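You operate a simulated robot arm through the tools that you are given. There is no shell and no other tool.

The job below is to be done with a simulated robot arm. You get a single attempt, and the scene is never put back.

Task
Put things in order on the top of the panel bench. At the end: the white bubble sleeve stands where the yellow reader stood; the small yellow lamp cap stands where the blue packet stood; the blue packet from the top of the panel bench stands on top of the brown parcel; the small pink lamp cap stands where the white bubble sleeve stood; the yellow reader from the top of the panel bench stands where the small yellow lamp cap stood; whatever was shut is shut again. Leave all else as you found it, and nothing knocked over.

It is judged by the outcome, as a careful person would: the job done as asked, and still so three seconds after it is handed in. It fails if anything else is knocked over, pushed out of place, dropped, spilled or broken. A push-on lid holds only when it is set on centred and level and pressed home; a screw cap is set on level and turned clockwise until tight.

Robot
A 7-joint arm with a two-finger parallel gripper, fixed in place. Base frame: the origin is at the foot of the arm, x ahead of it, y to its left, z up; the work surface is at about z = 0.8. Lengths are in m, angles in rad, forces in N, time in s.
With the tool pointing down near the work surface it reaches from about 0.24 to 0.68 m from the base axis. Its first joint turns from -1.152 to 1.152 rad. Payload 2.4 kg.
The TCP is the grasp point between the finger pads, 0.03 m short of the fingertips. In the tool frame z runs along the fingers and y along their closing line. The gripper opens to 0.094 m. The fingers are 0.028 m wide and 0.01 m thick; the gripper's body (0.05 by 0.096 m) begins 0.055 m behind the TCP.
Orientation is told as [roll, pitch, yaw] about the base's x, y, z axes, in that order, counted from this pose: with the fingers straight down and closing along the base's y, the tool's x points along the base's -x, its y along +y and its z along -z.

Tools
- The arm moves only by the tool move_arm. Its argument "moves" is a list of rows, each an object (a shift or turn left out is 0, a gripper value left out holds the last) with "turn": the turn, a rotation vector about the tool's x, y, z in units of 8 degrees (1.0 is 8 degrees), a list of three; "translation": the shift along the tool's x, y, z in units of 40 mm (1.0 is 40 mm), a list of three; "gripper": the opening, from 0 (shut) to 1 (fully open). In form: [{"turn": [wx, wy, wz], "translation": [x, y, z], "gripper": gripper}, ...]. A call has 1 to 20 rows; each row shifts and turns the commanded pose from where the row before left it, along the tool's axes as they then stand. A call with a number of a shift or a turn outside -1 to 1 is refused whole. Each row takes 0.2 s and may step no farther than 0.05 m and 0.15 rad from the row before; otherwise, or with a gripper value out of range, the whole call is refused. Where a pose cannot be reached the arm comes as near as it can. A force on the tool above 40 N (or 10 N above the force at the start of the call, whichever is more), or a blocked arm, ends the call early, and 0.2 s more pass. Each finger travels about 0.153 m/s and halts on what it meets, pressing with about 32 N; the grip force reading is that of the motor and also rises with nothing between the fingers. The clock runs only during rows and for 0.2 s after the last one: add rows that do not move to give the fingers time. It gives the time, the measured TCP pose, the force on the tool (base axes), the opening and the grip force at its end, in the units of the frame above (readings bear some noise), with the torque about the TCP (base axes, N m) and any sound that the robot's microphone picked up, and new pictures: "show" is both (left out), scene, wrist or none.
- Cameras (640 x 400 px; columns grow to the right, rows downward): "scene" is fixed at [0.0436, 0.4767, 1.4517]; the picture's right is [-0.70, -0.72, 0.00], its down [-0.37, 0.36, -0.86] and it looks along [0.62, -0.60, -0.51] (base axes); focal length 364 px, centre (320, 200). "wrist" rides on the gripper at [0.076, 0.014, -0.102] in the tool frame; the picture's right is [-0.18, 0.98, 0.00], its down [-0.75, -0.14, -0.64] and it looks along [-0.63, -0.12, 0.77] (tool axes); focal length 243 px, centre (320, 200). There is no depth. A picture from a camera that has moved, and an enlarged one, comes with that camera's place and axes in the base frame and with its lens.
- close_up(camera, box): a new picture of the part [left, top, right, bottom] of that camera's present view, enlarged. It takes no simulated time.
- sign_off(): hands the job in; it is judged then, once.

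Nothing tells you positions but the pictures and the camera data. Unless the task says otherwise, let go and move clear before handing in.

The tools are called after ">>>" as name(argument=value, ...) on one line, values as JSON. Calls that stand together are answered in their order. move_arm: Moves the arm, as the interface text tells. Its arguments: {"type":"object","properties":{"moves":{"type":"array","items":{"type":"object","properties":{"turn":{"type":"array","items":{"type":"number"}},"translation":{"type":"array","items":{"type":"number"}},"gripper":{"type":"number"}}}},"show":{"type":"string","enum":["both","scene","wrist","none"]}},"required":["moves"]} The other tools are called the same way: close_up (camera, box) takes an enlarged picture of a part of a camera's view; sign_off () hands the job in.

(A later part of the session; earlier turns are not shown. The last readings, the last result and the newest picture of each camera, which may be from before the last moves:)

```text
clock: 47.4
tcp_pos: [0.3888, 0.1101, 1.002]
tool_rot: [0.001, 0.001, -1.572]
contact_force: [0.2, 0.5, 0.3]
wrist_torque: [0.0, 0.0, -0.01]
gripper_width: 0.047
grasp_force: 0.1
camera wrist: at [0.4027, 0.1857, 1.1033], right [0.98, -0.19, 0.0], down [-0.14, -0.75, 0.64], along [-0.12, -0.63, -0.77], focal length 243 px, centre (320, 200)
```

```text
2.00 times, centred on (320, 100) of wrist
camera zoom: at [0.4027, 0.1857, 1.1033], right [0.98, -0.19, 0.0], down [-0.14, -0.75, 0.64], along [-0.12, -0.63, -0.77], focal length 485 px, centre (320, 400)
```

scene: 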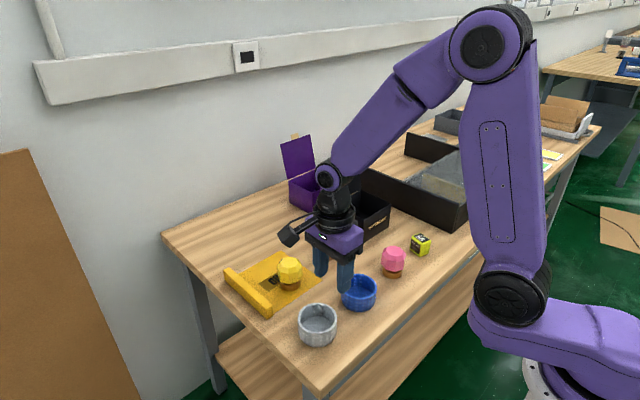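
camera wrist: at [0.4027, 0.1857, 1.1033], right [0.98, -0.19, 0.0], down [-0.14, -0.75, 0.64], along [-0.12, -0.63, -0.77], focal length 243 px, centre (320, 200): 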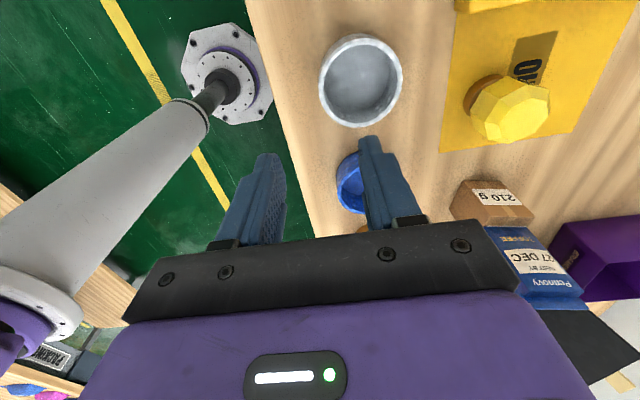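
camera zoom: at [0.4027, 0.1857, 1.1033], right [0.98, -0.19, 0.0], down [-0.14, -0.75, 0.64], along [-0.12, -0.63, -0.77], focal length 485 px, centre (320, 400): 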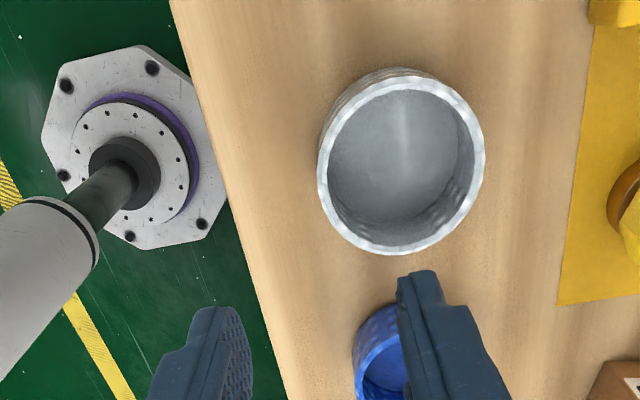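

The yaw of -90° was reached. The sleeve centre is about (0.428, 0.1125), so its near wall is at x≈0.3895, right under the TCP. I'll descend partway for a check.

>>> move_arm(moves=[{"translation": [0.06, 0.018, 0.8], "gripper": 0.4}, {"translation": [0, 0, 0.8]}, {"translation": [0, 0, 0.7]}, {}], show="both")

>>> close_up(camera="wrist", box=[200, 40, 480, 240])

>>> close_up(camera="scene", box=[270, 240, 390, 360])

```text
clock: 48.4
tcp_pos: [0.3901, 0.1106, 0.9102]
tool_rot: [0.0, -0.001, -1.571]
contact_force: [-0.9, -0.8, 1.3]
wrist_torque: [-0.05, 0.02, 0.01]
gripper_width: 0.0377
grasp_force: 0.0
camera wrist: at [0.4033, 0.1867, 1.0119], right [0.98, -0.18, 0.0], down [-0.14, -0.75, 0.64], along [-0.12, -0.63, -0.77], focal length 243 px, centre (320, 200)
```

scene: 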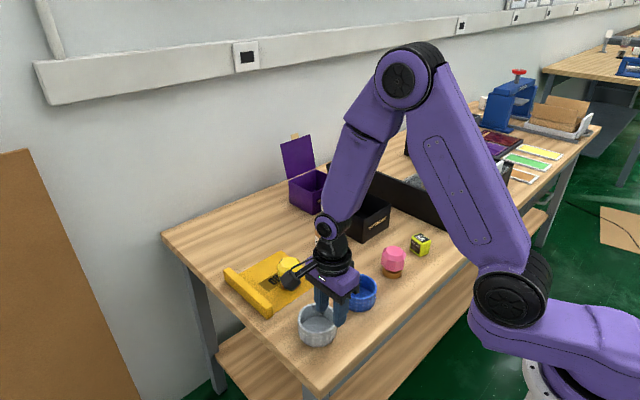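
wrist: 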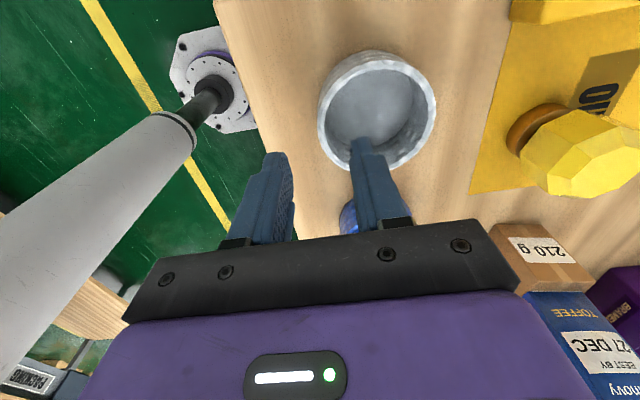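

```text
2.00 times, centred on (340, 140) of wrist
camera zoom: at [0.4033, 0.1867, 1.0119], right [0.98, -0.18, 0.0], down [-0.14, -0.75, 0.64], along [-0.12, -0.63, -0.77], focal length 485 px, centre (280, 320)
```

zoom: 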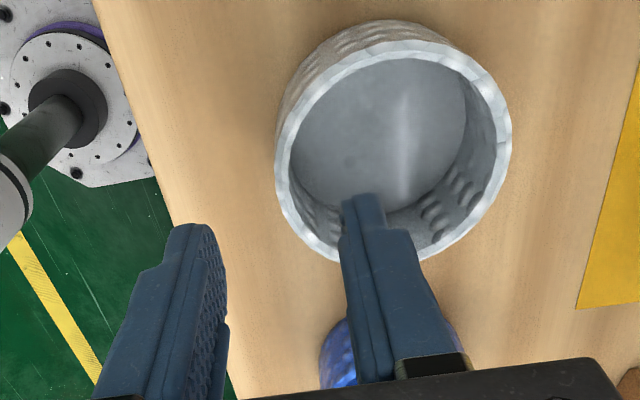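

```text
3.33 times, centred on (330, 300) of scene
camera zoom: at [0.0436, 0.4767, 1.4517], right [-0.7, -0.72, 0.0], down [-0.37, 0.36, -0.86], along [0.62, -0.6, -0.51], focal length 1212 px, centre (287, -133)
```

zoom: 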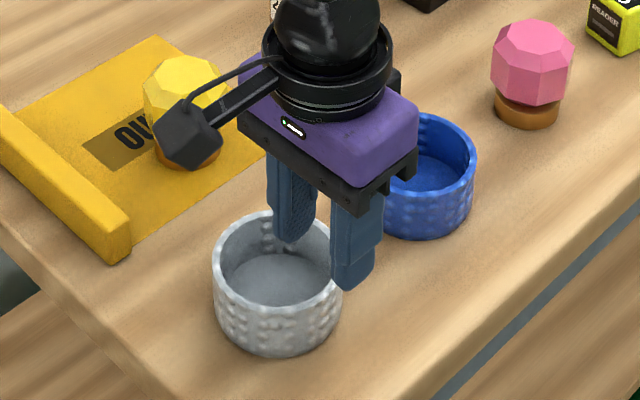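

The sleeve centre works out to (0.429, 0.112), with a radius of 0.0405. The near wall is within 2 mm of the tool axis, so I'll nudge and descend over it.

>>> move_arm(moves=[{"translation": [0.035, 0.0375, 0.5]}, {"translation": [0, 0, 0.5]}, {"translation": [0, 0, 0.35]}, {}], show="both")

>>> close_up(camera="wrist", box=[200, 60, 480, 250])

>>> close_up(camera="scene", box=[270, 260, 370, 360])

```text
clock: 49.4
tcp_pos: [0.3916, 0.1144, 0.8567]
tool_rot: [0.0, 0.0, -1.57]
contact_force: [0.8, 0.0, -0.2]
wrist_torque: [0.0, 0.02, -0.01]
gripper_width: 0.0377
grasp_force: 0.1
camera wrist: at [0.4051, 0.1897, 0.9576], right [0.98, -0.18, 0.0], down [-0.14, -0.75, 0.64], along [-0.12, -0.63, -0.77], focal length 243 px, centre (320, 200)
```

scene: 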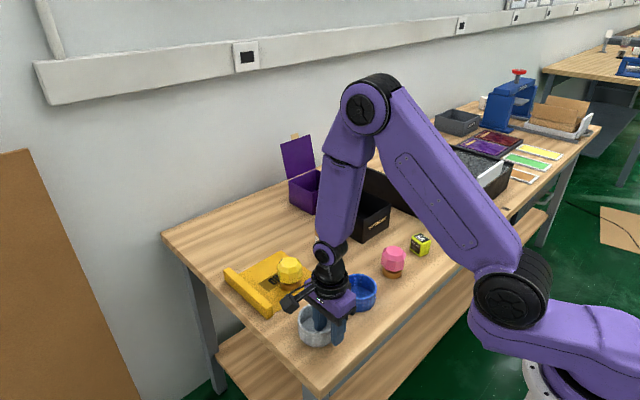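
wrist: 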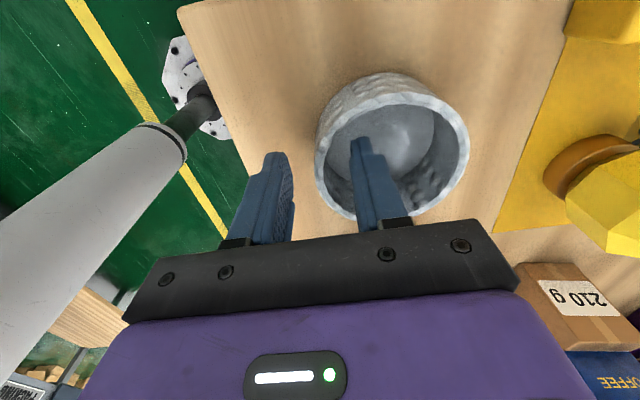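

```text
2.11 times, centred on (340, 155) of wrist
camera zoom: at [0.4051, 0.1897, 0.9576], right [0.98, -0.18, 0.0], down [-0.14, -0.75, 0.64], along [-0.12, -0.63, -0.77], focal length 511 px, centre (278, 295)
```

zoom: 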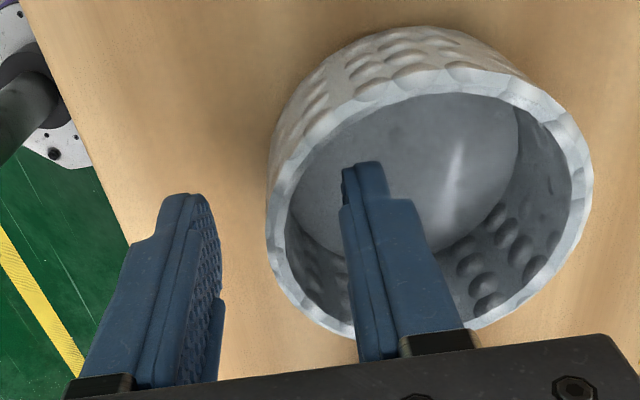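

```text
4.00 times, centred on (320, 310) of scene
camera zoom: at [0.0436, 0.4767, 1.4517], right [-0.7, -0.72, 0.0], down [-0.37, 0.36, -0.86], along [0.62, -0.6, -0.51], focal length 1454 px, centre (320, -240)
```

zoom: 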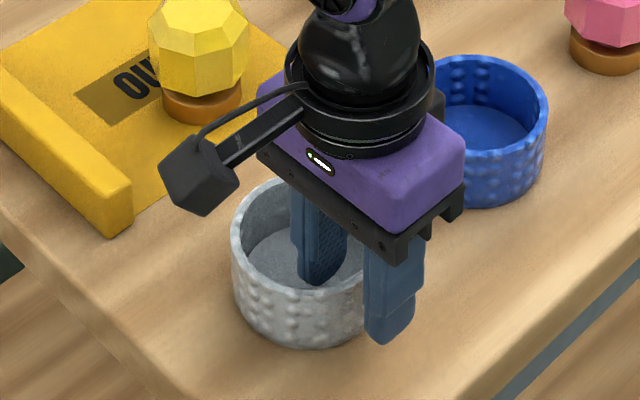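

The wall sits centred between the fingers. I'll close on it.

>>> move_arm(moves=[{"gripper": 0.2}, {"gripper": 0.1}, {"gripper": 0.03}, {}, {}], show="wrist")

>>> close_up(camera="scene", box=[270, 260, 370, 360])

```text
clock: 50.6
tcp_pos: [0.3911, 0.113, 0.8545]
tool_rot: [0.001, -0.001, -1.571]
contact_force: [0.2, -0.3, -0.2]
wrist_torque: [-0.01, -0.03, 0.04]
gripper_width: 0.0069
grasp_force: 32.6
camera wrist: at [0.405, 0.1896, 0.9577], right [0.98, -0.18, 0.0], down [-0.14, -0.75, 0.64], along [-0.12, -0.63, -0.77], focal length 243 px, centre (320, 200)
```

wrist: 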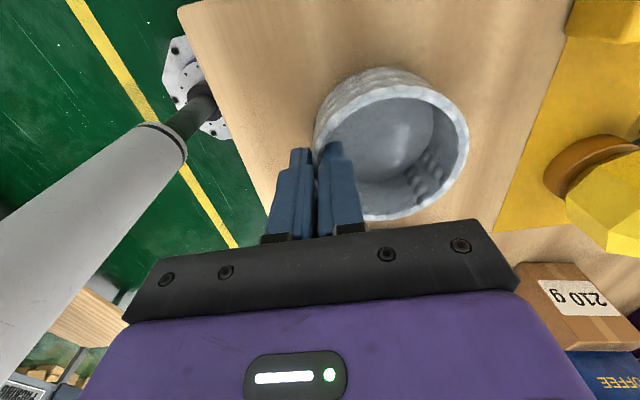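

```text
4.00 times, centred on (320, 310) of scene
camera zoom: at [0.0436, 0.4767, 1.4517], right [-0.7, -0.72, 0.0], down [-0.37, 0.36, -0.86], along [0.62, -0.6, -0.51], focal length 1454 px, centre (320, -240)
```

zoom: 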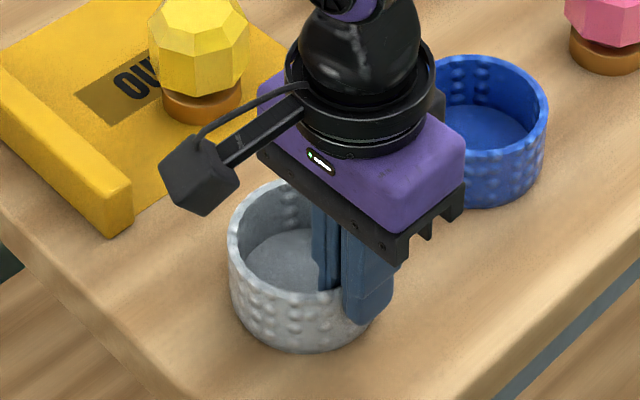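

The wall is gripped at 7 mm. I'll lift slightly and check that the sleeve stays level.

>>> move_arm(moves=[{"translation": [0, 0, -0.3]}, {"translation": [0, 0, -0.6]}, {"translation": [0, 0, -0.6]}, {}], show="both")

>>> close_up(camera="scene", box=[260, 220, 380, 340])

>>> close_up(camera="wrist", box=[240, 40, 500, 240])

```text
clock: 51.6
tcp_pos: [0.3919, 0.1132, 0.9155]
tool_rot: [-0.002, 0.001, -1.57]
contact_force: [0.6, -0.3, -0.9]
wrist_torque: [0.01, 0.02, -0.01]
gripper_width: 0.0072
grasp_force: 32.3
camera wrist: at [0.4057, 0.1886, 1.0183], right [0.98, -0.18, 0.0], down [-0.14, -0.75, 0.64], along [-0.12, -0.63, -0.77], focal length 243 px, centre (320, 200)
```

scene: 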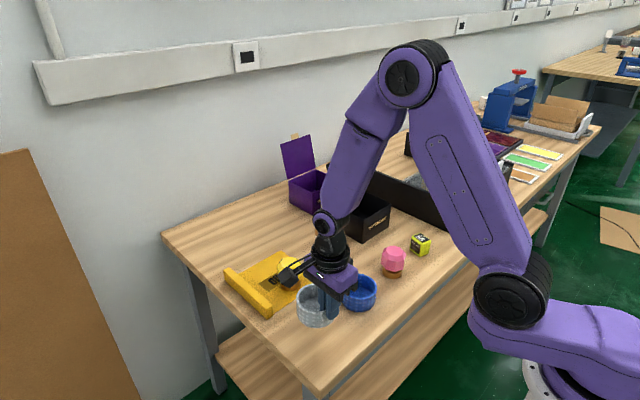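
wrist: 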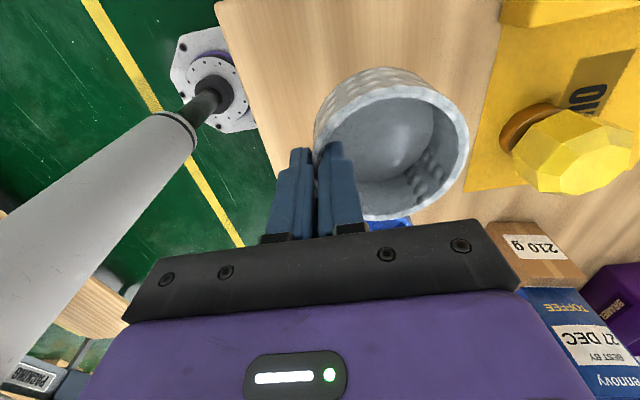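

```text
3.33 times, centred on (320, 280) of scene
camera zoom: at [0.0436, 0.4767, 1.4517], right [-0.7, -0.72, 0.0], down [-0.37, 0.36, -0.86], along [0.62, -0.6, -0.51], focal length 1212 px, centre (320, -67)
```

zoom: 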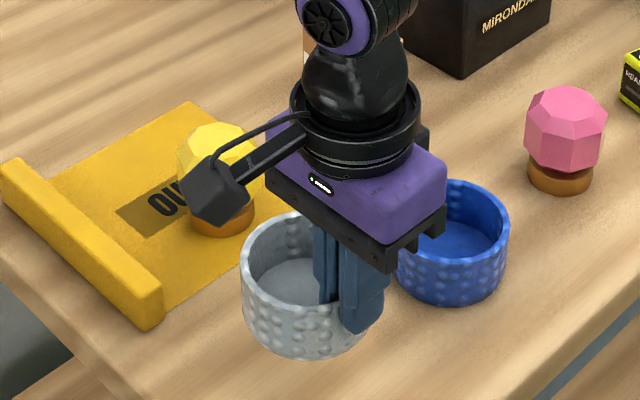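

```text
2.00 times, centred on (370, 140) of wrist
camera zoom: at [0.4057, 0.1886, 1.0183], right [0.98, -0.18, 0.0], down [-0.14, -0.75, 0.64], along [-0.12, -0.63, -0.77], focal length 485 px, centre (220, 320)
```

zoom: 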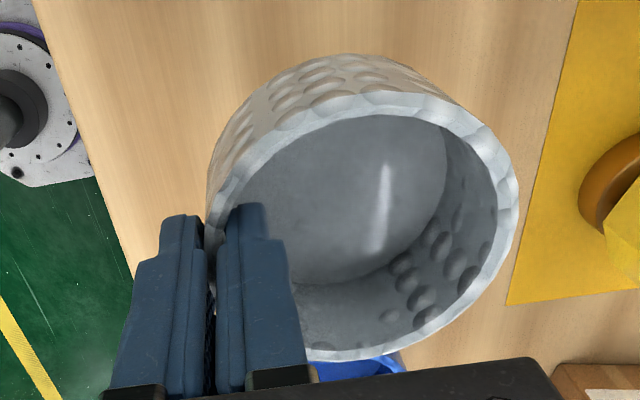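

The sleeve is held level; its rim looks the same in the wrist view as before the lift. I'll raise it above the yellow cap and carry it to the reader's old spot, with the TCP at about (0.6635, 0.061).

>>> move_arm(moves=[{"translation": [0, 0, -0.75]}, {"translation": [0, 0, -0.75]}, {"translation": [-0.186, 0.97, 0]}, {"translation": [-0.186, 0.97, 0]}, {"translation": [-0.186, 0.97, 0]}, {"translation": [-0.186, 0.97, 0]}, {"translation": [-0.186, 0.97, 0]}, {"translation": [-0.186, 0.97, 0]}, {"translation": [-0.186, 0.97, 0]}, {}], show="both")

>>> close_up(camera="scene", box=[210, 180, 340, 300])

>>> close_up(camera="wrist", box=[160, 0, 480, 240])

```text
clock: 53.8
tcp_pos: [0.6635, 0.0622, 0.9775]
tool_rot: [-0.003, 0.001, -1.571]
contact_force: [-0.6, -0.8, -0.5]
wrist_torque: [0.03, 0.02, -0.01]
gripper_width: 0.0071
grasp_force: 31.8
camera wrist: at [0.6769, 0.1377, 1.0785], right [0.98, -0.18, 0.0], down [-0.14, -0.75, 0.64], along [-0.12, -0.63, -0.77], focal length 243 px, centre (320, 200)
```

scene: 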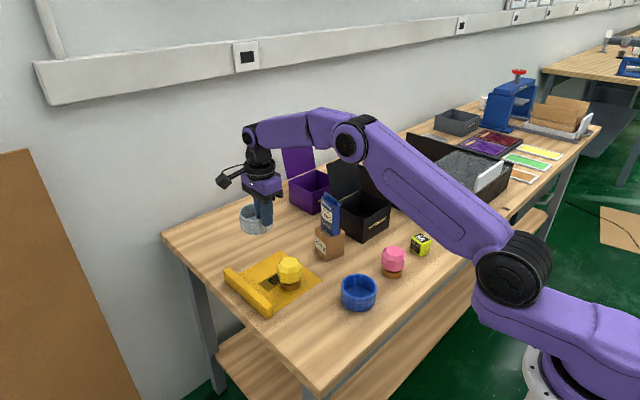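
wrist: 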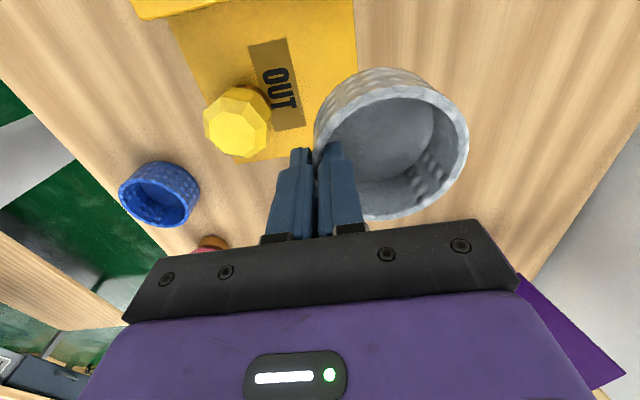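

```text
3.33 times, centred on (275, 240) of scene
camera zoom: at [0.0436, 0.4767, 1.4517], right [-0.7, -0.72, 0.0], down [-0.37, 0.36, -0.86], along [0.62, -0.6, -0.51], focal length 1212 px, centre (470, 67)
```

zoom: 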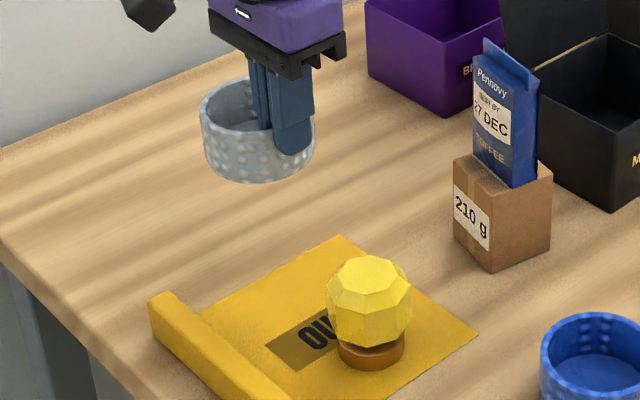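

```text
1.67 times, centred on (320, 120) of wrist
camera zoom: at [0.6769, 0.1377, 1.0785], right [0.98, -0.18, 0.0], down [-0.14, -0.75, 0.64], along [-0.12, -0.63, -0.77], focal length 404 px, centre (320, 333)
```

zoom: 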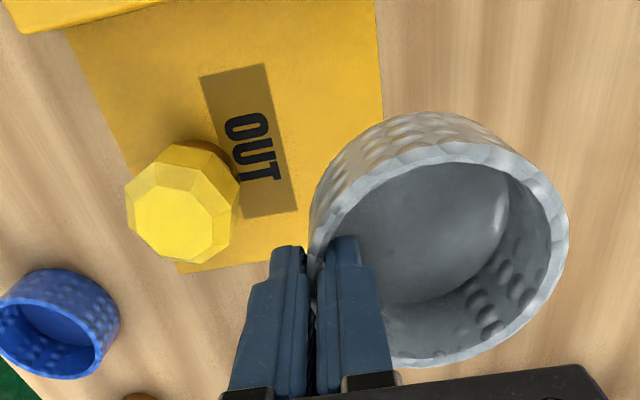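

The sleeve is above the reader's old spot and clear of the yellow cap. I'll lower it to just above the bench.

>>> move_arm(moves=[{"translation": [0, 0, 0.75]}, {"translation": [0, 0, 0.75]}, {"translation": [0, 0, 0.75]}, {"translation": [0, 0, 0.55]}, {}], show="both")

>>> close_up(camera="scene", box=[210, 200, 340, 310])

>>> close_up(camera="wrist", box=[160, 0, 480, 240])

```text
clock: 55.0
tcp_pos: [0.6615, 0.0626, 0.8618]
tool_rot: [0.0, 0.001, -1.571]
contact_force: [-0.9, -0.8, -0.2]
wrist_torque: [-0.03, 0.05, 0.05]
gripper_width: 0.0069
grasp_force: 31.8
camera wrist: at [0.6756, 0.1374, 0.9647], right [0.98, -0.18, 0.0], down [-0.14, -0.75, 0.64], along [-0.12, -0.63, -0.77], focal length 243 px, centre (320, 200)
```

scene: 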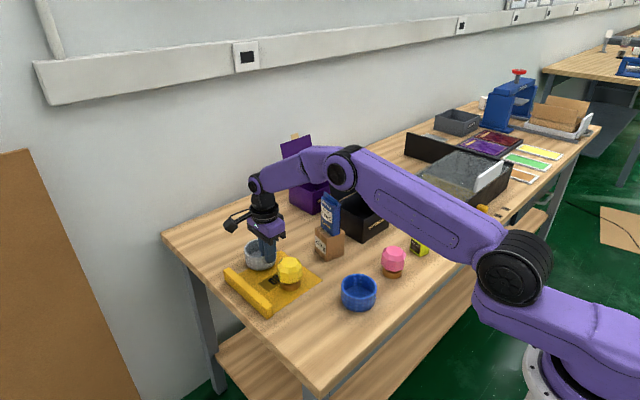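
wrist: 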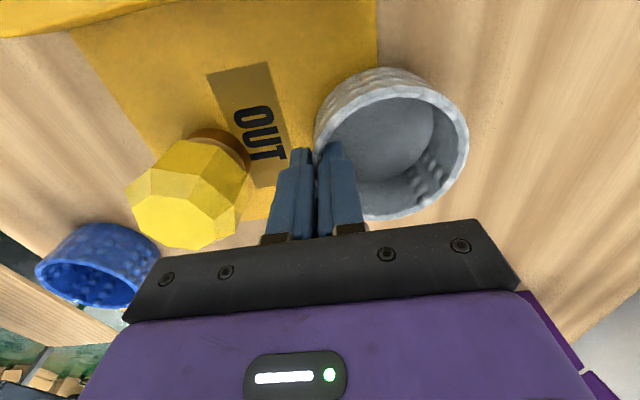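

```text
3.64 times, centred on (275, 255) of scene
camera zoom: at [0.0436, 0.4767, 1.4517], right [-0.7, -0.72, 0.0], down [-0.37, 0.36, -0.86], along [0.62, -0.6, -0.51], focal length 1322 px, centre (484, 0)
```

zoom: 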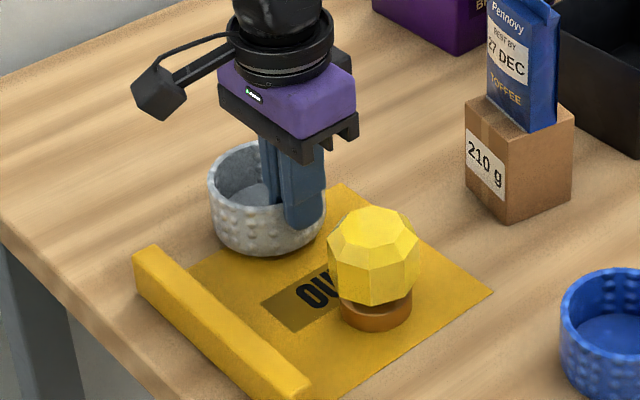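

```text
1.67 times, centred on (320, 120) of wrist
camera zoom: at [0.6756, 0.1374, 0.9647], right [0.98, -0.18, 0.0], down [-0.14, -0.75, 0.64], along [-0.12, -0.63, -0.77], focal length 404 px, centre (320, 333)
```

zoom: 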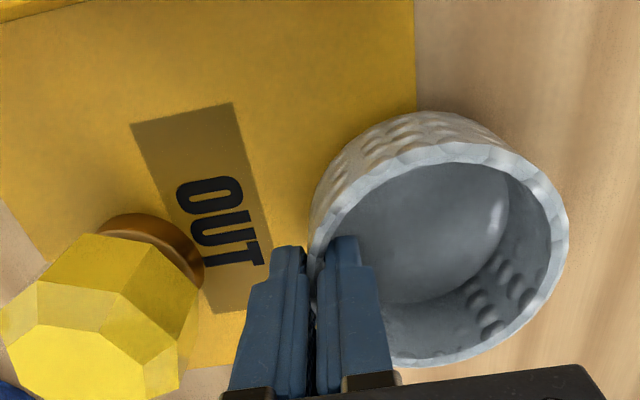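

The position matches the reader's old base centre within about 3 mm. I'll inch down to contact.

>>> move_arm(moves=[{"translation": [0, 0, 0.05]}, {"translation": [0, 0, 0.04]}, {}], show="none")

>>> move_arm(moves=[{"translation": [0, 0, 0.025]}, {}], show="none")

```text
clock: 55.8
tcp_pos: [0.6634, 0.0617, 0.8595]
tool_rot: [-0.001, 0.001, -1.57]
contact_force: [0.8, 0.3, 0.0]
wrist_torque: [0.0, 0.01, -0.02]
gripper_width: 0.007
grasp_force: 32.0
```

```text
clock: 56.4
tcp_pos: [0.6626, 0.0637, 0.8582]
tool_rot: [0.0, 0.0, -1.571]
contact_force: [-0.3, 0.0, -0.3]
wrist_torque: [0.01, 0.0, 0.0]
gripper_width: 0.0066
grasp_force: 32.2
```

>>> move_arm(moves=[{"translation": [0, 0, 0.025]}, {}], show="none")

>>> move_arm(moves=[{"translation": [0, 0, 0.025]}, {}], show="none")

```text
clock: 57.0
tcp_pos: [0.6632, 0.063, 0.8568]
tool_rot: [0.0, -0.001, -1.571]
contact_force: [1.0, -0.5, 0.3]
wrist_torque: [0.0, 0.02, 0.0]
gripper_width: 0.0069
grasp_force: 31.8
```

```text
clock: 57.6
tcp_pos: [0.6629, 0.0611, 0.8572]
tool_rot: [-0.001, 0.0, -1.571]
contact_force: [-0.8, 0.0, -0.6]
wrist_torque: [-0.04, 0.06, -0.01]
gripper_width: 0.0066
grasp_force: 32.7
```

>>> move_arm(moves=[{"translation": [0, 0, 0.025]}, {}], show="none")

>>> close_up(camera="scene", box=[220, 220, 310, 290])

```text
clock: 58.2
tcp_pos: [0.6634, 0.0615, 0.8557]
tool_rot: [-0.001, 0.0, -1.569]
contact_force: [0.3, 0.0, 0.3]
wrist_torque: [0.01, 0.0, -0.04]
gripper_width: 0.0071
grasp_force: 32.3
```

```text
5.71 times, centred on (265, 255) of scene
camera zoom: at [0.0436, 0.4767, 1.4517], right [-0.7, -0.72, 0.0], down [-0.37, 0.36, -0.86], along [0.62, -0.6, -0.51], focal length 2078 px, centre (634, -114)
```

zoom: 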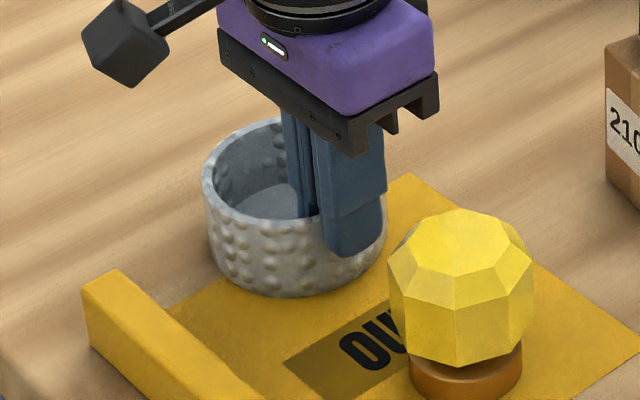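

>>> move_arm(moves=[{"translation": [0, 0, 0.025]}, {}], show="none")

```text
clock: 58.8
tcp_pos: [0.6631, 0.061, 0.8551]
tool_rot: [0.002, 0.0, -1.57]
contact_force: [-2.3, 0.1, 5.1]
wrist_torque: [0.04, -0.03, 0.05]
gripper_width: 0.0068
grasp_force: 31.5
```

The sleeve is touching down at 5 N. I'll open slightly, with room on both sides, and lift out.

>>> move_arm(moves=[{"gripper": 0.12}, {"gripper": 0.2}, {"gripper": 0.3}, {}], show="both")

>>> close_up(camera="wrist", box=[160, 0, 480, 240])

>>> close_up(camera="scene", box=[220, 220, 310, 290])

```text
clock: 59.8
tcp_pos: [0.6636, 0.0608, 0.8559]
tool_rot: [-0.001, 0.0, -1.572]
contact_force: [-0.4, -0.9, 0.3]
wrist_torque: [-0.01, 0.04, 0.0]
gripper_width: 0.028
grasp_force: 0.1
camera wrist: at [0.6767, 0.1366, 0.957], right [0.98, -0.18, 0.0], down [-0.14, -0.75, 0.64], along [-0.12, -0.63, -0.77], focal length 243 px, centre (320, 200)
```

scene: 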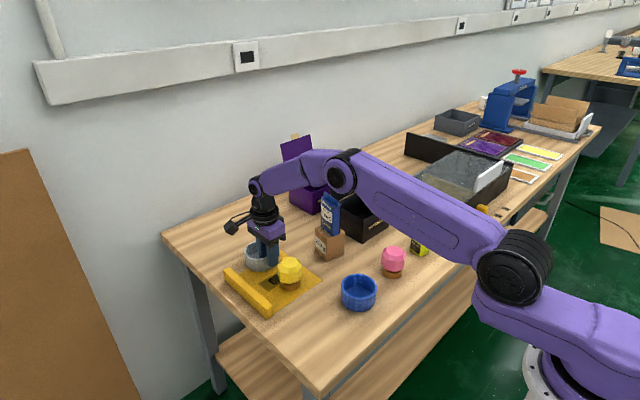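
wrist: 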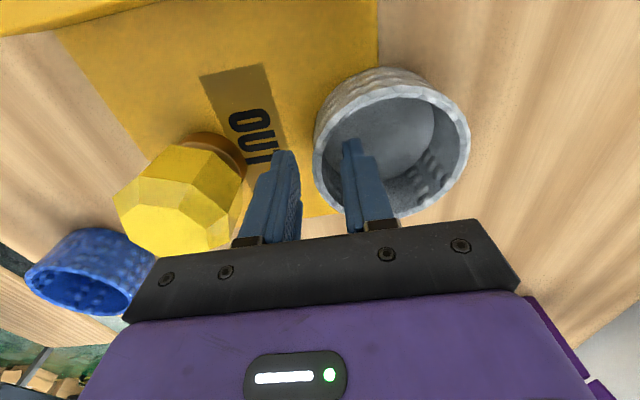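

```text
1.67 times, centred on (320, 120) of wrist
camera zoom: at [0.6767, 0.1366, 0.957], right [0.98, -0.18, 0.0], down [-0.14, -0.75, 0.64], along [-0.12, -0.63, -0.77], focal length 404 px, centre (320, 333)
```

zoom: 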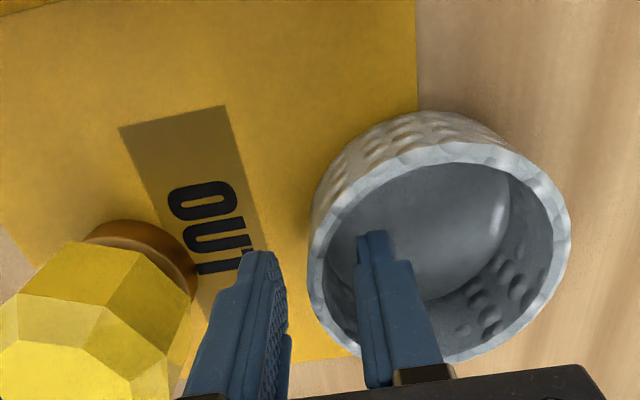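

```text
5.71 times, centred on (265, 255) of scene
camera zoom: at [0.0436, 0.4767, 1.4517], right [-0.7, -0.72, 0.0], down [-0.37, 0.36, -0.86], along [0.62, -0.6, -0.51], focal length 2078 px, centre (634, -114)
```

zoom: 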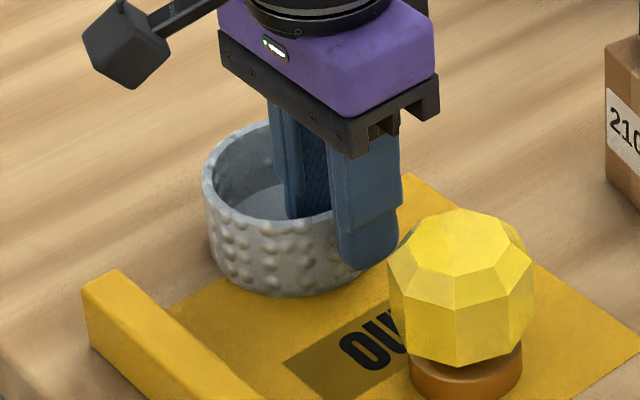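

The sleeve is free and standing where the reader was. I'll lift out, travel back along x and then towards the pink cap, turning the wrist back on the way.

>>> move_arm(moves=[{"translation": [0, 0, -0.4]}, {"translation": [0, 0, -0.9]}, {"translation": [0, 0, -1.0]}, {"translation": [0, 0, -1.0]}, {"translation": [0, 0, -0.4]}, {"translation": [0, -0.977, 0]}, {"translation": [0, -0.977, 0]}, {"translation": [0, -0.977, 0]}, {"translation": [0, -0.977, 0]}, {"translation": [0, -0.977, 0]}, {"translation": [0, -0.977, 0]}, {}], show="both")

>>> close_up(camera="scene", box=[210, 200, 340, 310])

```text
clock: 62.4
tcp_pos: [0.4265, 0.0606, 1.0021]
tool_rot: [0.0, 0.0, -1.569]
contact_force: [0.1, 0.0, -0.9]
wrist_torque: [-0.03, -0.01, 0.0]
gripper_width: 0.0281
grasp_force: 0.0
camera wrist: at [0.4405, 0.1365, 1.1049], right [0.98, -0.18, 0.0], down [-0.14, -0.75, 0.64], along [-0.12, -0.63, -0.77], focal length 243 px, centre (320, 200)
```

scene: 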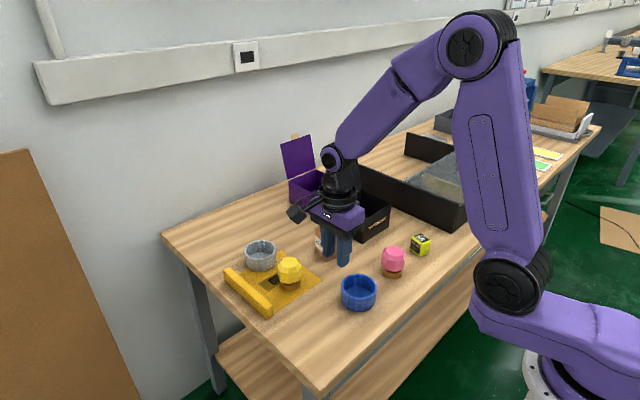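
wrist: 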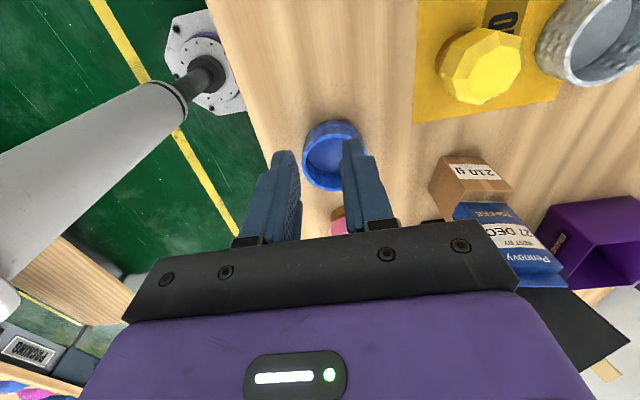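

```text
3.64 times, centred on (275, 255) of scene
camera zoom: at [0.0436, 0.4767, 1.4517], right [-0.7, -0.72, 0.0], down [-0.37, 0.36, -0.86], along [0.62, -0.6, -0.51], focal length 1322 px, centre (484, 0)
```

zoom: 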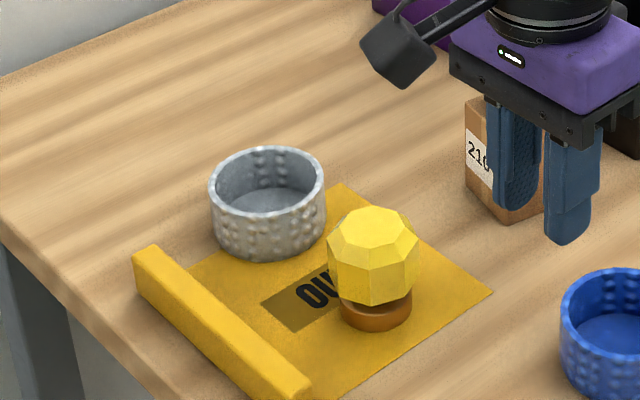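

The sleeve is standing in place. I'll move above the pink cap and rotate the wrist back to about -22°.

>>> move_arm(moves=[{"translation": [-0.9275, 0.01, -0.1]}, {"translation": [-0.9275, 0.01, -0.1]}, {"translation": [-0.9275, 0.01, -0.1]}, {"translation": [-0.9275, 0.01, -0.1]}, {"translation": [-0.9275, 0.01, -0.1]}, {"translation": [-0.9275, 0.01, -0.1]}, {"turn": [0, 0, -0.938]}, {"turn": [0, 0, -0.938]}, {"turn": [0, 0, -0.938]}, {"turn": [0, 0, -0.938], "gripper": 1.0}, {"turn": [0, 0, -0.938]}, {"turn": [0, 0, -0.938]}, {"turn": [0, 0, -0.938]}, {"turn": [0, 0, -0.938]}, {"turn": [0, 0, -0.938]}, {}], show="both")

>>> close_up(camera="wrist", box=[270, 30, 390, 140])

```text
clock: 65.8
tcp_pos: [0.4298, -0.1608, 1.0264]
tool_rot: [0.0, 0.0, -0.391]
contact_force: [0.6, -0.3, -0.9]
wrist_torque: [0.02, 0.03, -0.01]
gripper_width: 0.0938
grasp_force: 0.0
camera wrist: at [0.3644, -0.1192, 1.1286], right [0.55, 0.84, 0.0], down [0.64, -0.42, 0.64], along [0.54, -0.35, -0.77], focal length 243 px, centre (320, 200)
```

scene: 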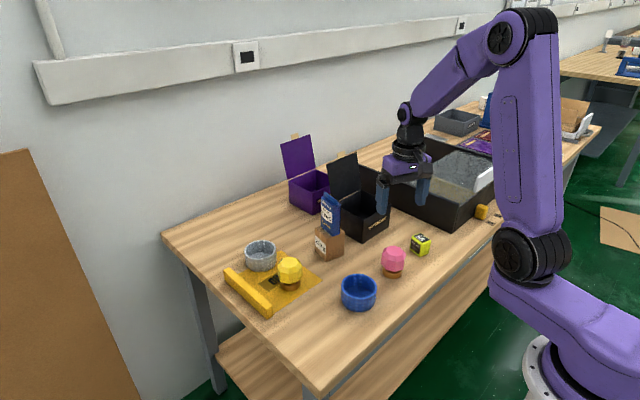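
wrist: 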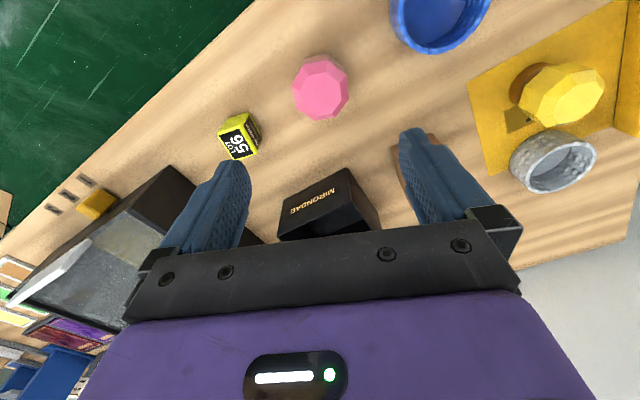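

```text
3.64 times, centred on (330, 85) of wrist
camera zoom: at [0.3644, -0.1192, 1.1286], right [0.55, 0.84, 0.0], down [0.64, -0.42, 0.64], along [0.54, -0.35, -0.77], focal length 882 px, centre (284, 618)
```

zoom: 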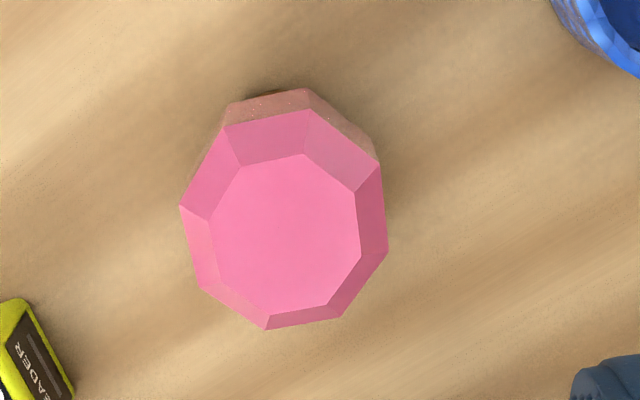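

The pink cap is centred at (0.4285, -0.160) with its flats aligned to the fingers. I'll descend around it.

>>> move_arm(moves=[{"translation": [0.025, 0.01, 0.95]}, {"translation": [0, 0, 0.95]}, {"translation": [0, 0, 0.95]}, {"translation": [0, 0, 0.95]}, {"translation": [0, 0, 0.73]}, {}], show="both")

>>> close_up(camera="wrist", box=[160, 60, 480, 250])

```text
clock: 67.2
tcp_pos: [0.4308, -0.1625, 0.8445]
tool_rot: [0.001, 0.0, -0.392]
contact_force: [0.2, 0.3, 0.2]
wrist_torque: [-0.01, -0.03, 0.0]
gripper_width: 0.0942
grasp_force: 0.0
camera wrist: at [0.3649, -0.1207, 0.9468], right [0.55, 0.84, 0.0], down [0.64, -0.42, 0.64], along [0.54, -0.35, -0.77], focal length 243 px, centre (320, 200)
```

scene: 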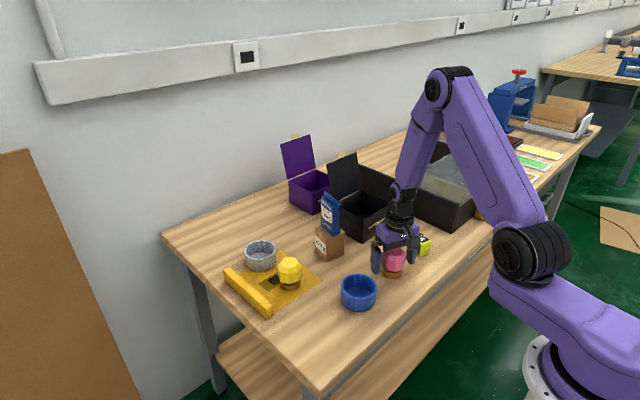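
wrist: 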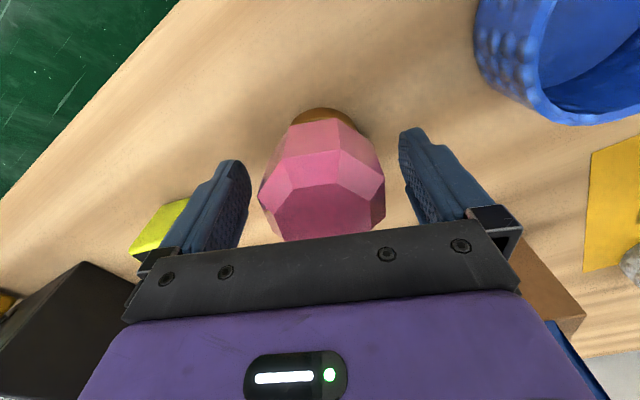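

```text
2.00 times, centred on (320, 155) of wrist
camera zoom: at [0.3649, -0.1207, 0.9468], right [0.55, 0.84, 0.0], down [0.64, -0.42, 0.64], along [0.54, -0.35, -0.77], focal length 485 px, centre (320, 290)
```

zoom: 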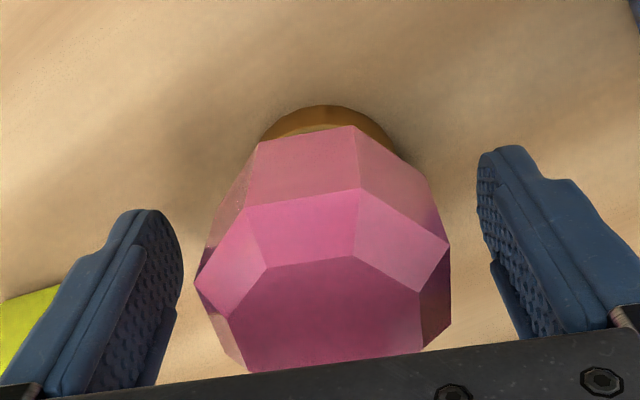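

It is well centred. I'll close and make a small test lift.

>>> move_arm(moves=[{"gripper": 0.75}, {"gripper": 0.64}, {"gripper": 0.58}, {}, {"translation": [0, 0, -0.3]}, {"translation": [0, 0, -0.6]}, {}], show="both")

>>> close_up(camera="scene", box=[340, 200, 450, 300])

```text
clock: 68.8
tcp_pos: [0.4304, -0.1606, 0.8821]
tool_rot: [-0.001, 0.001, -0.393]
contact_force: [-0.2, 0.1, -0.8]
wrist_torque: [-0.04, 0.01, 0.0]
gripper_width: 0.0617
grasp_force: 31.9
camera wrist: at [0.3642, -0.1185, 0.9849], right [0.55, 0.84, 0.0], down [0.64, -0.42, 0.64], along [0.54, -0.35, -0.77], focal length 243 px, centre (320, 200)
```

scene: 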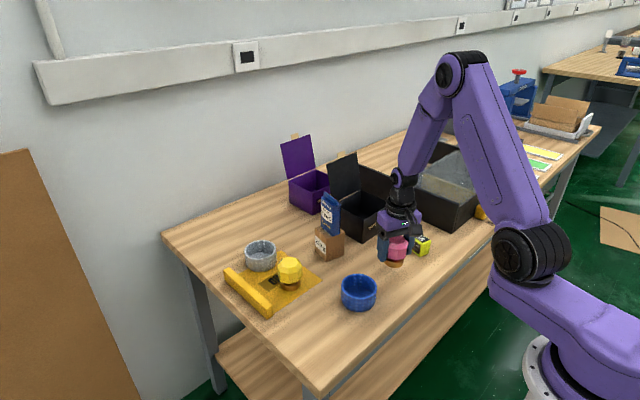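
wrist: 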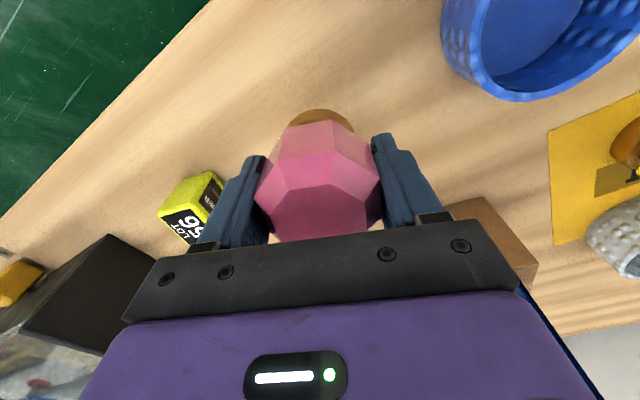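

```text
4.00 times, centred on (395, 250) of scene
camera zoom: at [0.0436, 0.4767, 1.4517], right [-0.7, -0.72, 0.0], down [-0.37, 0.36, -0.86], along [0.62, -0.6, -0.51], focal length 1454 px, centre (20, 0)
```

zoom: 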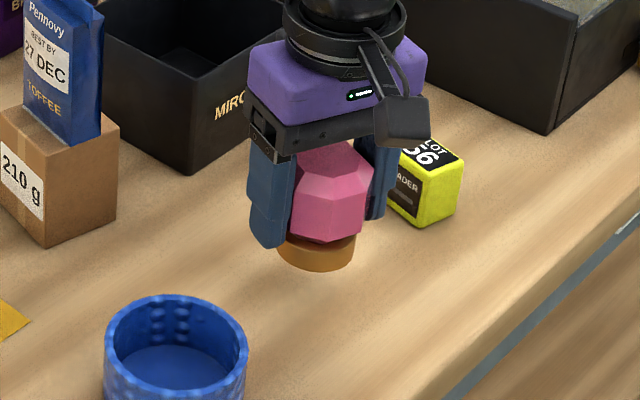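

The pink cap is held cleanly. I'll raise it and carry it over the blue sleeve to the white sleeve's old spot at (0.429, 0.112).

>>> move_arm(moves=[{"translation": [0, 0, -1.0]}, {"translation": [0, 0, -1.0]}, {"translation": [0.377, 0.9, 0]}, {"translation": [0.377, 0.9, 0]}, {"translation": [0.377, 0.9, 0]}, {"translation": [0.377, 0.9, 0]}, {"translation": [0.377, 0.9, 0]}, {"translation": [0.377, 0.9, 0]}, {"translation": [0.377, 0.9, 0]}, {}], show="both")

```text
clock: 71.0
tcp_pos: [0.4291, 0.1138, 0.9619]
tool_rot: [-0.001, -0.001, -0.392]
contact_force: [-0.2, 1.0, -0.8]
wrist_torque: [0.03, 0.02, -0.02]
gripper_width: 0.0615
grasp_force: 32.3
camera wrist: at [0.363, 0.1557, 1.0652], right [0.55, 0.84, 0.0], down [0.64, -0.42, 0.64], along [0.54, -0.35, -0.77], focal length 243 px, centre (320, 200)
```

scene: 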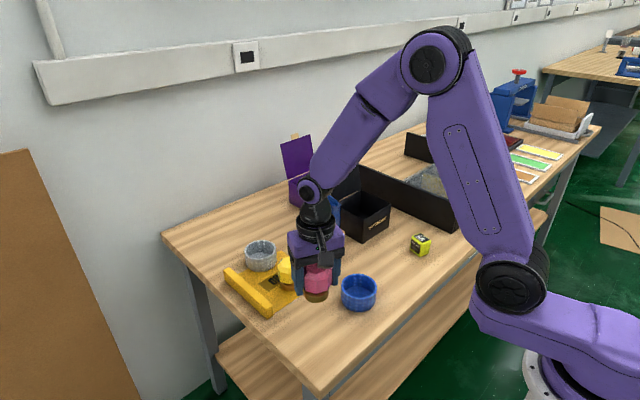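
wrist: 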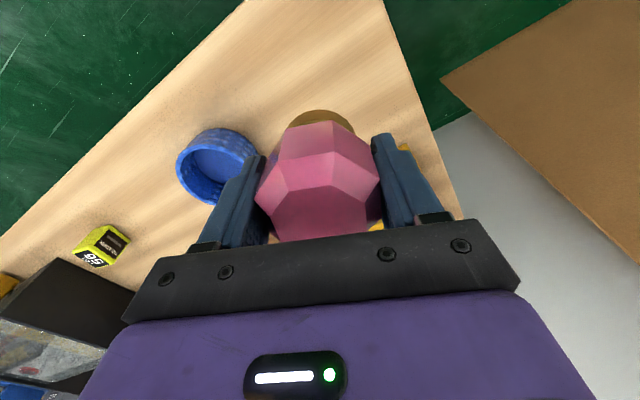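

It is above the target spot. I'll lower to just above the bench and then inch to contact.

>>> move_arm(moves=[{"translation": [-0.012, -0.025, 0.8]}, {"translation": [0, 0, 0.8]}, {"translation": [0, 0, 0.8]}, {"translation": [0, 0, 0.42]}, {}], show="both")

>>> close_up(camera="scene", box=[270, 250, 390, 360])

```text
clock: 72.2
tcp_pos: [0.4289, 0.1132, 0.8483]
tool_rot: [0.001, 0.0, -0.393]
contact_force: [0.0, 0.6, -1.4]
wrist_torque: [0.05, 0.02, -0.04]
gripper_width: 0.0619
grasp_force: 32.1
camera wrist: at [0.3627, 0.1543, 0.95], right [0.55, 0.84, 0.0], down [0.64, -0.42, 0.64], along [0.54, -0.35, -0.77], focal length 243 px, centre (320, 200)
```

scene: 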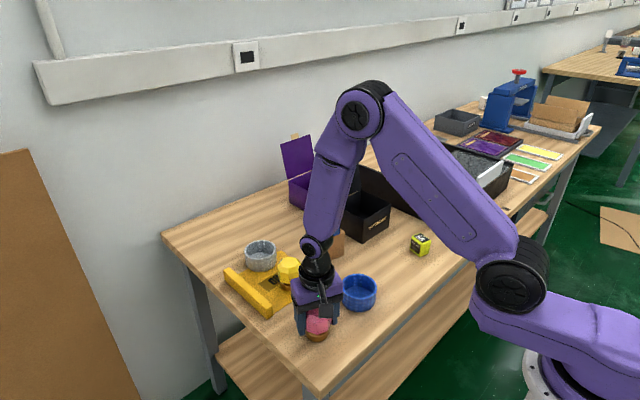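
wrist: 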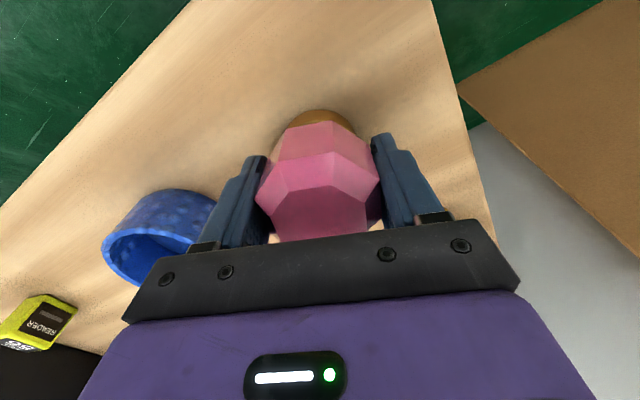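

```text
3.64 times, centred on (330, 305) of scene
camera zoom: at [0.0436, 0.4767, 1.4517], right [-0.7, -0.72, 0.0], down [-0.37, 0.36, -0.86], along [0.62, -0.6, -0.51], focal length 1322 px, centre (284, -182)
```

zoom: 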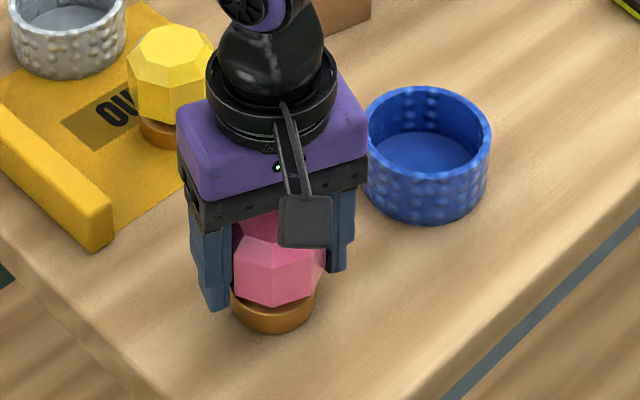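

The ring centre matches the sleeve's old base centre in the scene view. I'll inch down.

>>> move_arm(moves=[{"translation": [0, 0, 0.045]}, {}], show="none")

>>> move_arm(moves=[{"translation": [0, 0, 0.025]}, {}], show="none")

```text
clock: 72.8
tcp_pos: [0.4286, 0.1127, 0.8466]
tool_rot: [-0.001, 0.0, -0.391]
contact_force: [0.1, 0.5, -1.2]
wrist_torque: [-0.02, -0.02, -0.02]
gripper_width: 0.0613
grasp_force: 32.2
```

```text
clock: 73.4
tcp_pos: [0.4291, 0.1145, 0.8454]
tool_rot: [-0.002, 0.001, -0.393]
contact_force: [-0.5, -0.2, -1.1]
wrist_torque: [-0.01, -0.02, 0.02]
gripper_width: 0.0617
grasp_force: 32.2
```

>>> move_arm(moves=[{"translation": [0, 0, 0.025]}, {}], show="none")

```text
clock: 74.0
tcp_pos: [0.4272, 0.1121, 0.8445]
tool_rot: [-0.001, 0.0, -0.392]
contact_force: [0.2, 0.1, -1.4]
wrist_torque: [-0.01, -0.05, -0.02]
gripper_width: 0.0615
grasp_force: 32.3
```

>>> move_arm(moves=[{"translation": [0, 0, 0.025]}, {}], show="none")

```text
clock: 74.6
tcp_pos: [0.4285, 0.1128, 0.8451]
tool_rot: [0.0, 0.001, -0.392]
contact_force: [-4.1, -2.9, 18.4]
wrist_torque: [-0.02, 0.16, 0.01]
gripper_width: 0.0615
grasp_force: 31.9
```

Contact is made at 18 N. I'll ease off slightly, open, and retract straight up.

>>> move_arm(moves=[{"translation": [0, 0, -0.02]}, {"gripper": 0.7}, {"gripper": 0.85}, {}, {"translation": [0, 0, -0.4]}, {"translation": [0, 0, -0.9]}, {"translation": [0, 0, -1.0]}, {"translation": [0, 0, -1.0]}, {"translation": [0, 0, -1.0]}, {"translation": [0, 0, -1.0]}, {}], show="both")

>>> close_up(camera="scene", box=[270, 250, 390, 360])

```text
clock: 77.0
tcp_pos: [0.426, 0.1129, 1.0577]
tool_rot: [-0.001, -0.001, -0.393]
contact_force: [-0.4, -0.5, 0.5]
wrist_torque: [-0.02, -0.02, 0.0]
gripper_width: 0.0799
grasp_force: 0.1
camera wrist: at [0.3609, 0.1544, 1.1601], right [0.55, 0.84, 0.0], down [0.64, -0.42, 0.64], along [0.54, -0.35, -0.77], focal length 243 px, centre (320, 200)
```

scene: 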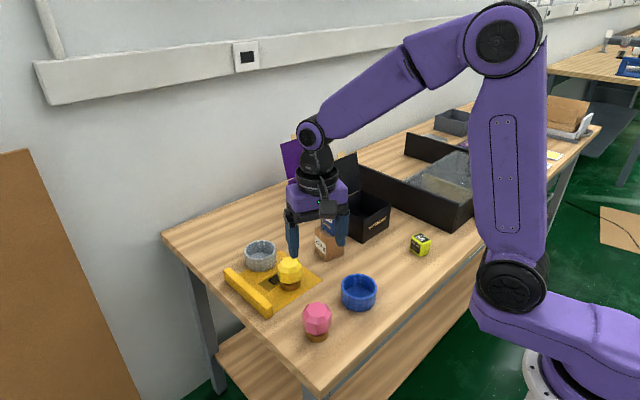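
wrist: 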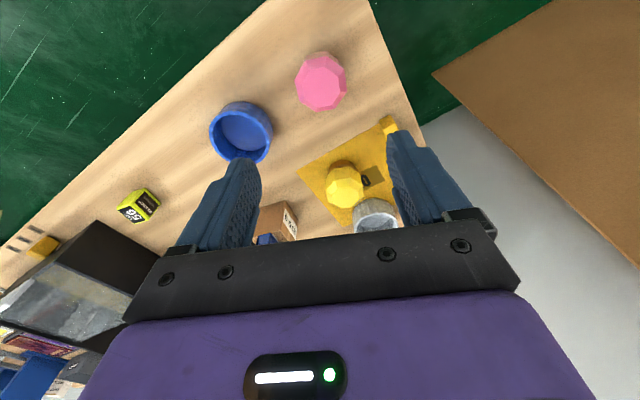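

```text
3.64 times, centred on (330, 305) of scene
camera zoom: at [0.0436, 0.4767, 1.4517], right [-0.7, -0.72, 0.0], down [-0.37, 0.36, -0.86], along [0.62, -0.6, -0.51], focal length 1322 px, centre (284, -182)
```

zoom: 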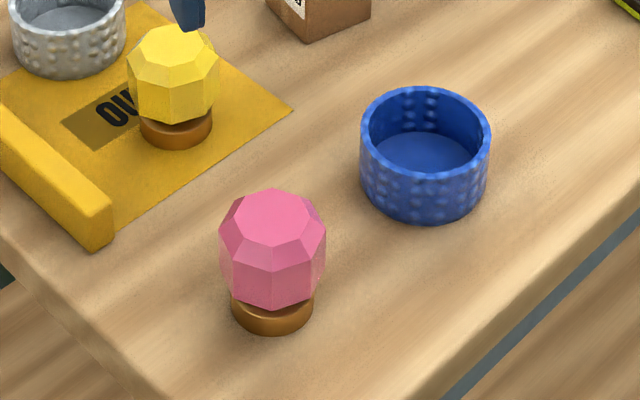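

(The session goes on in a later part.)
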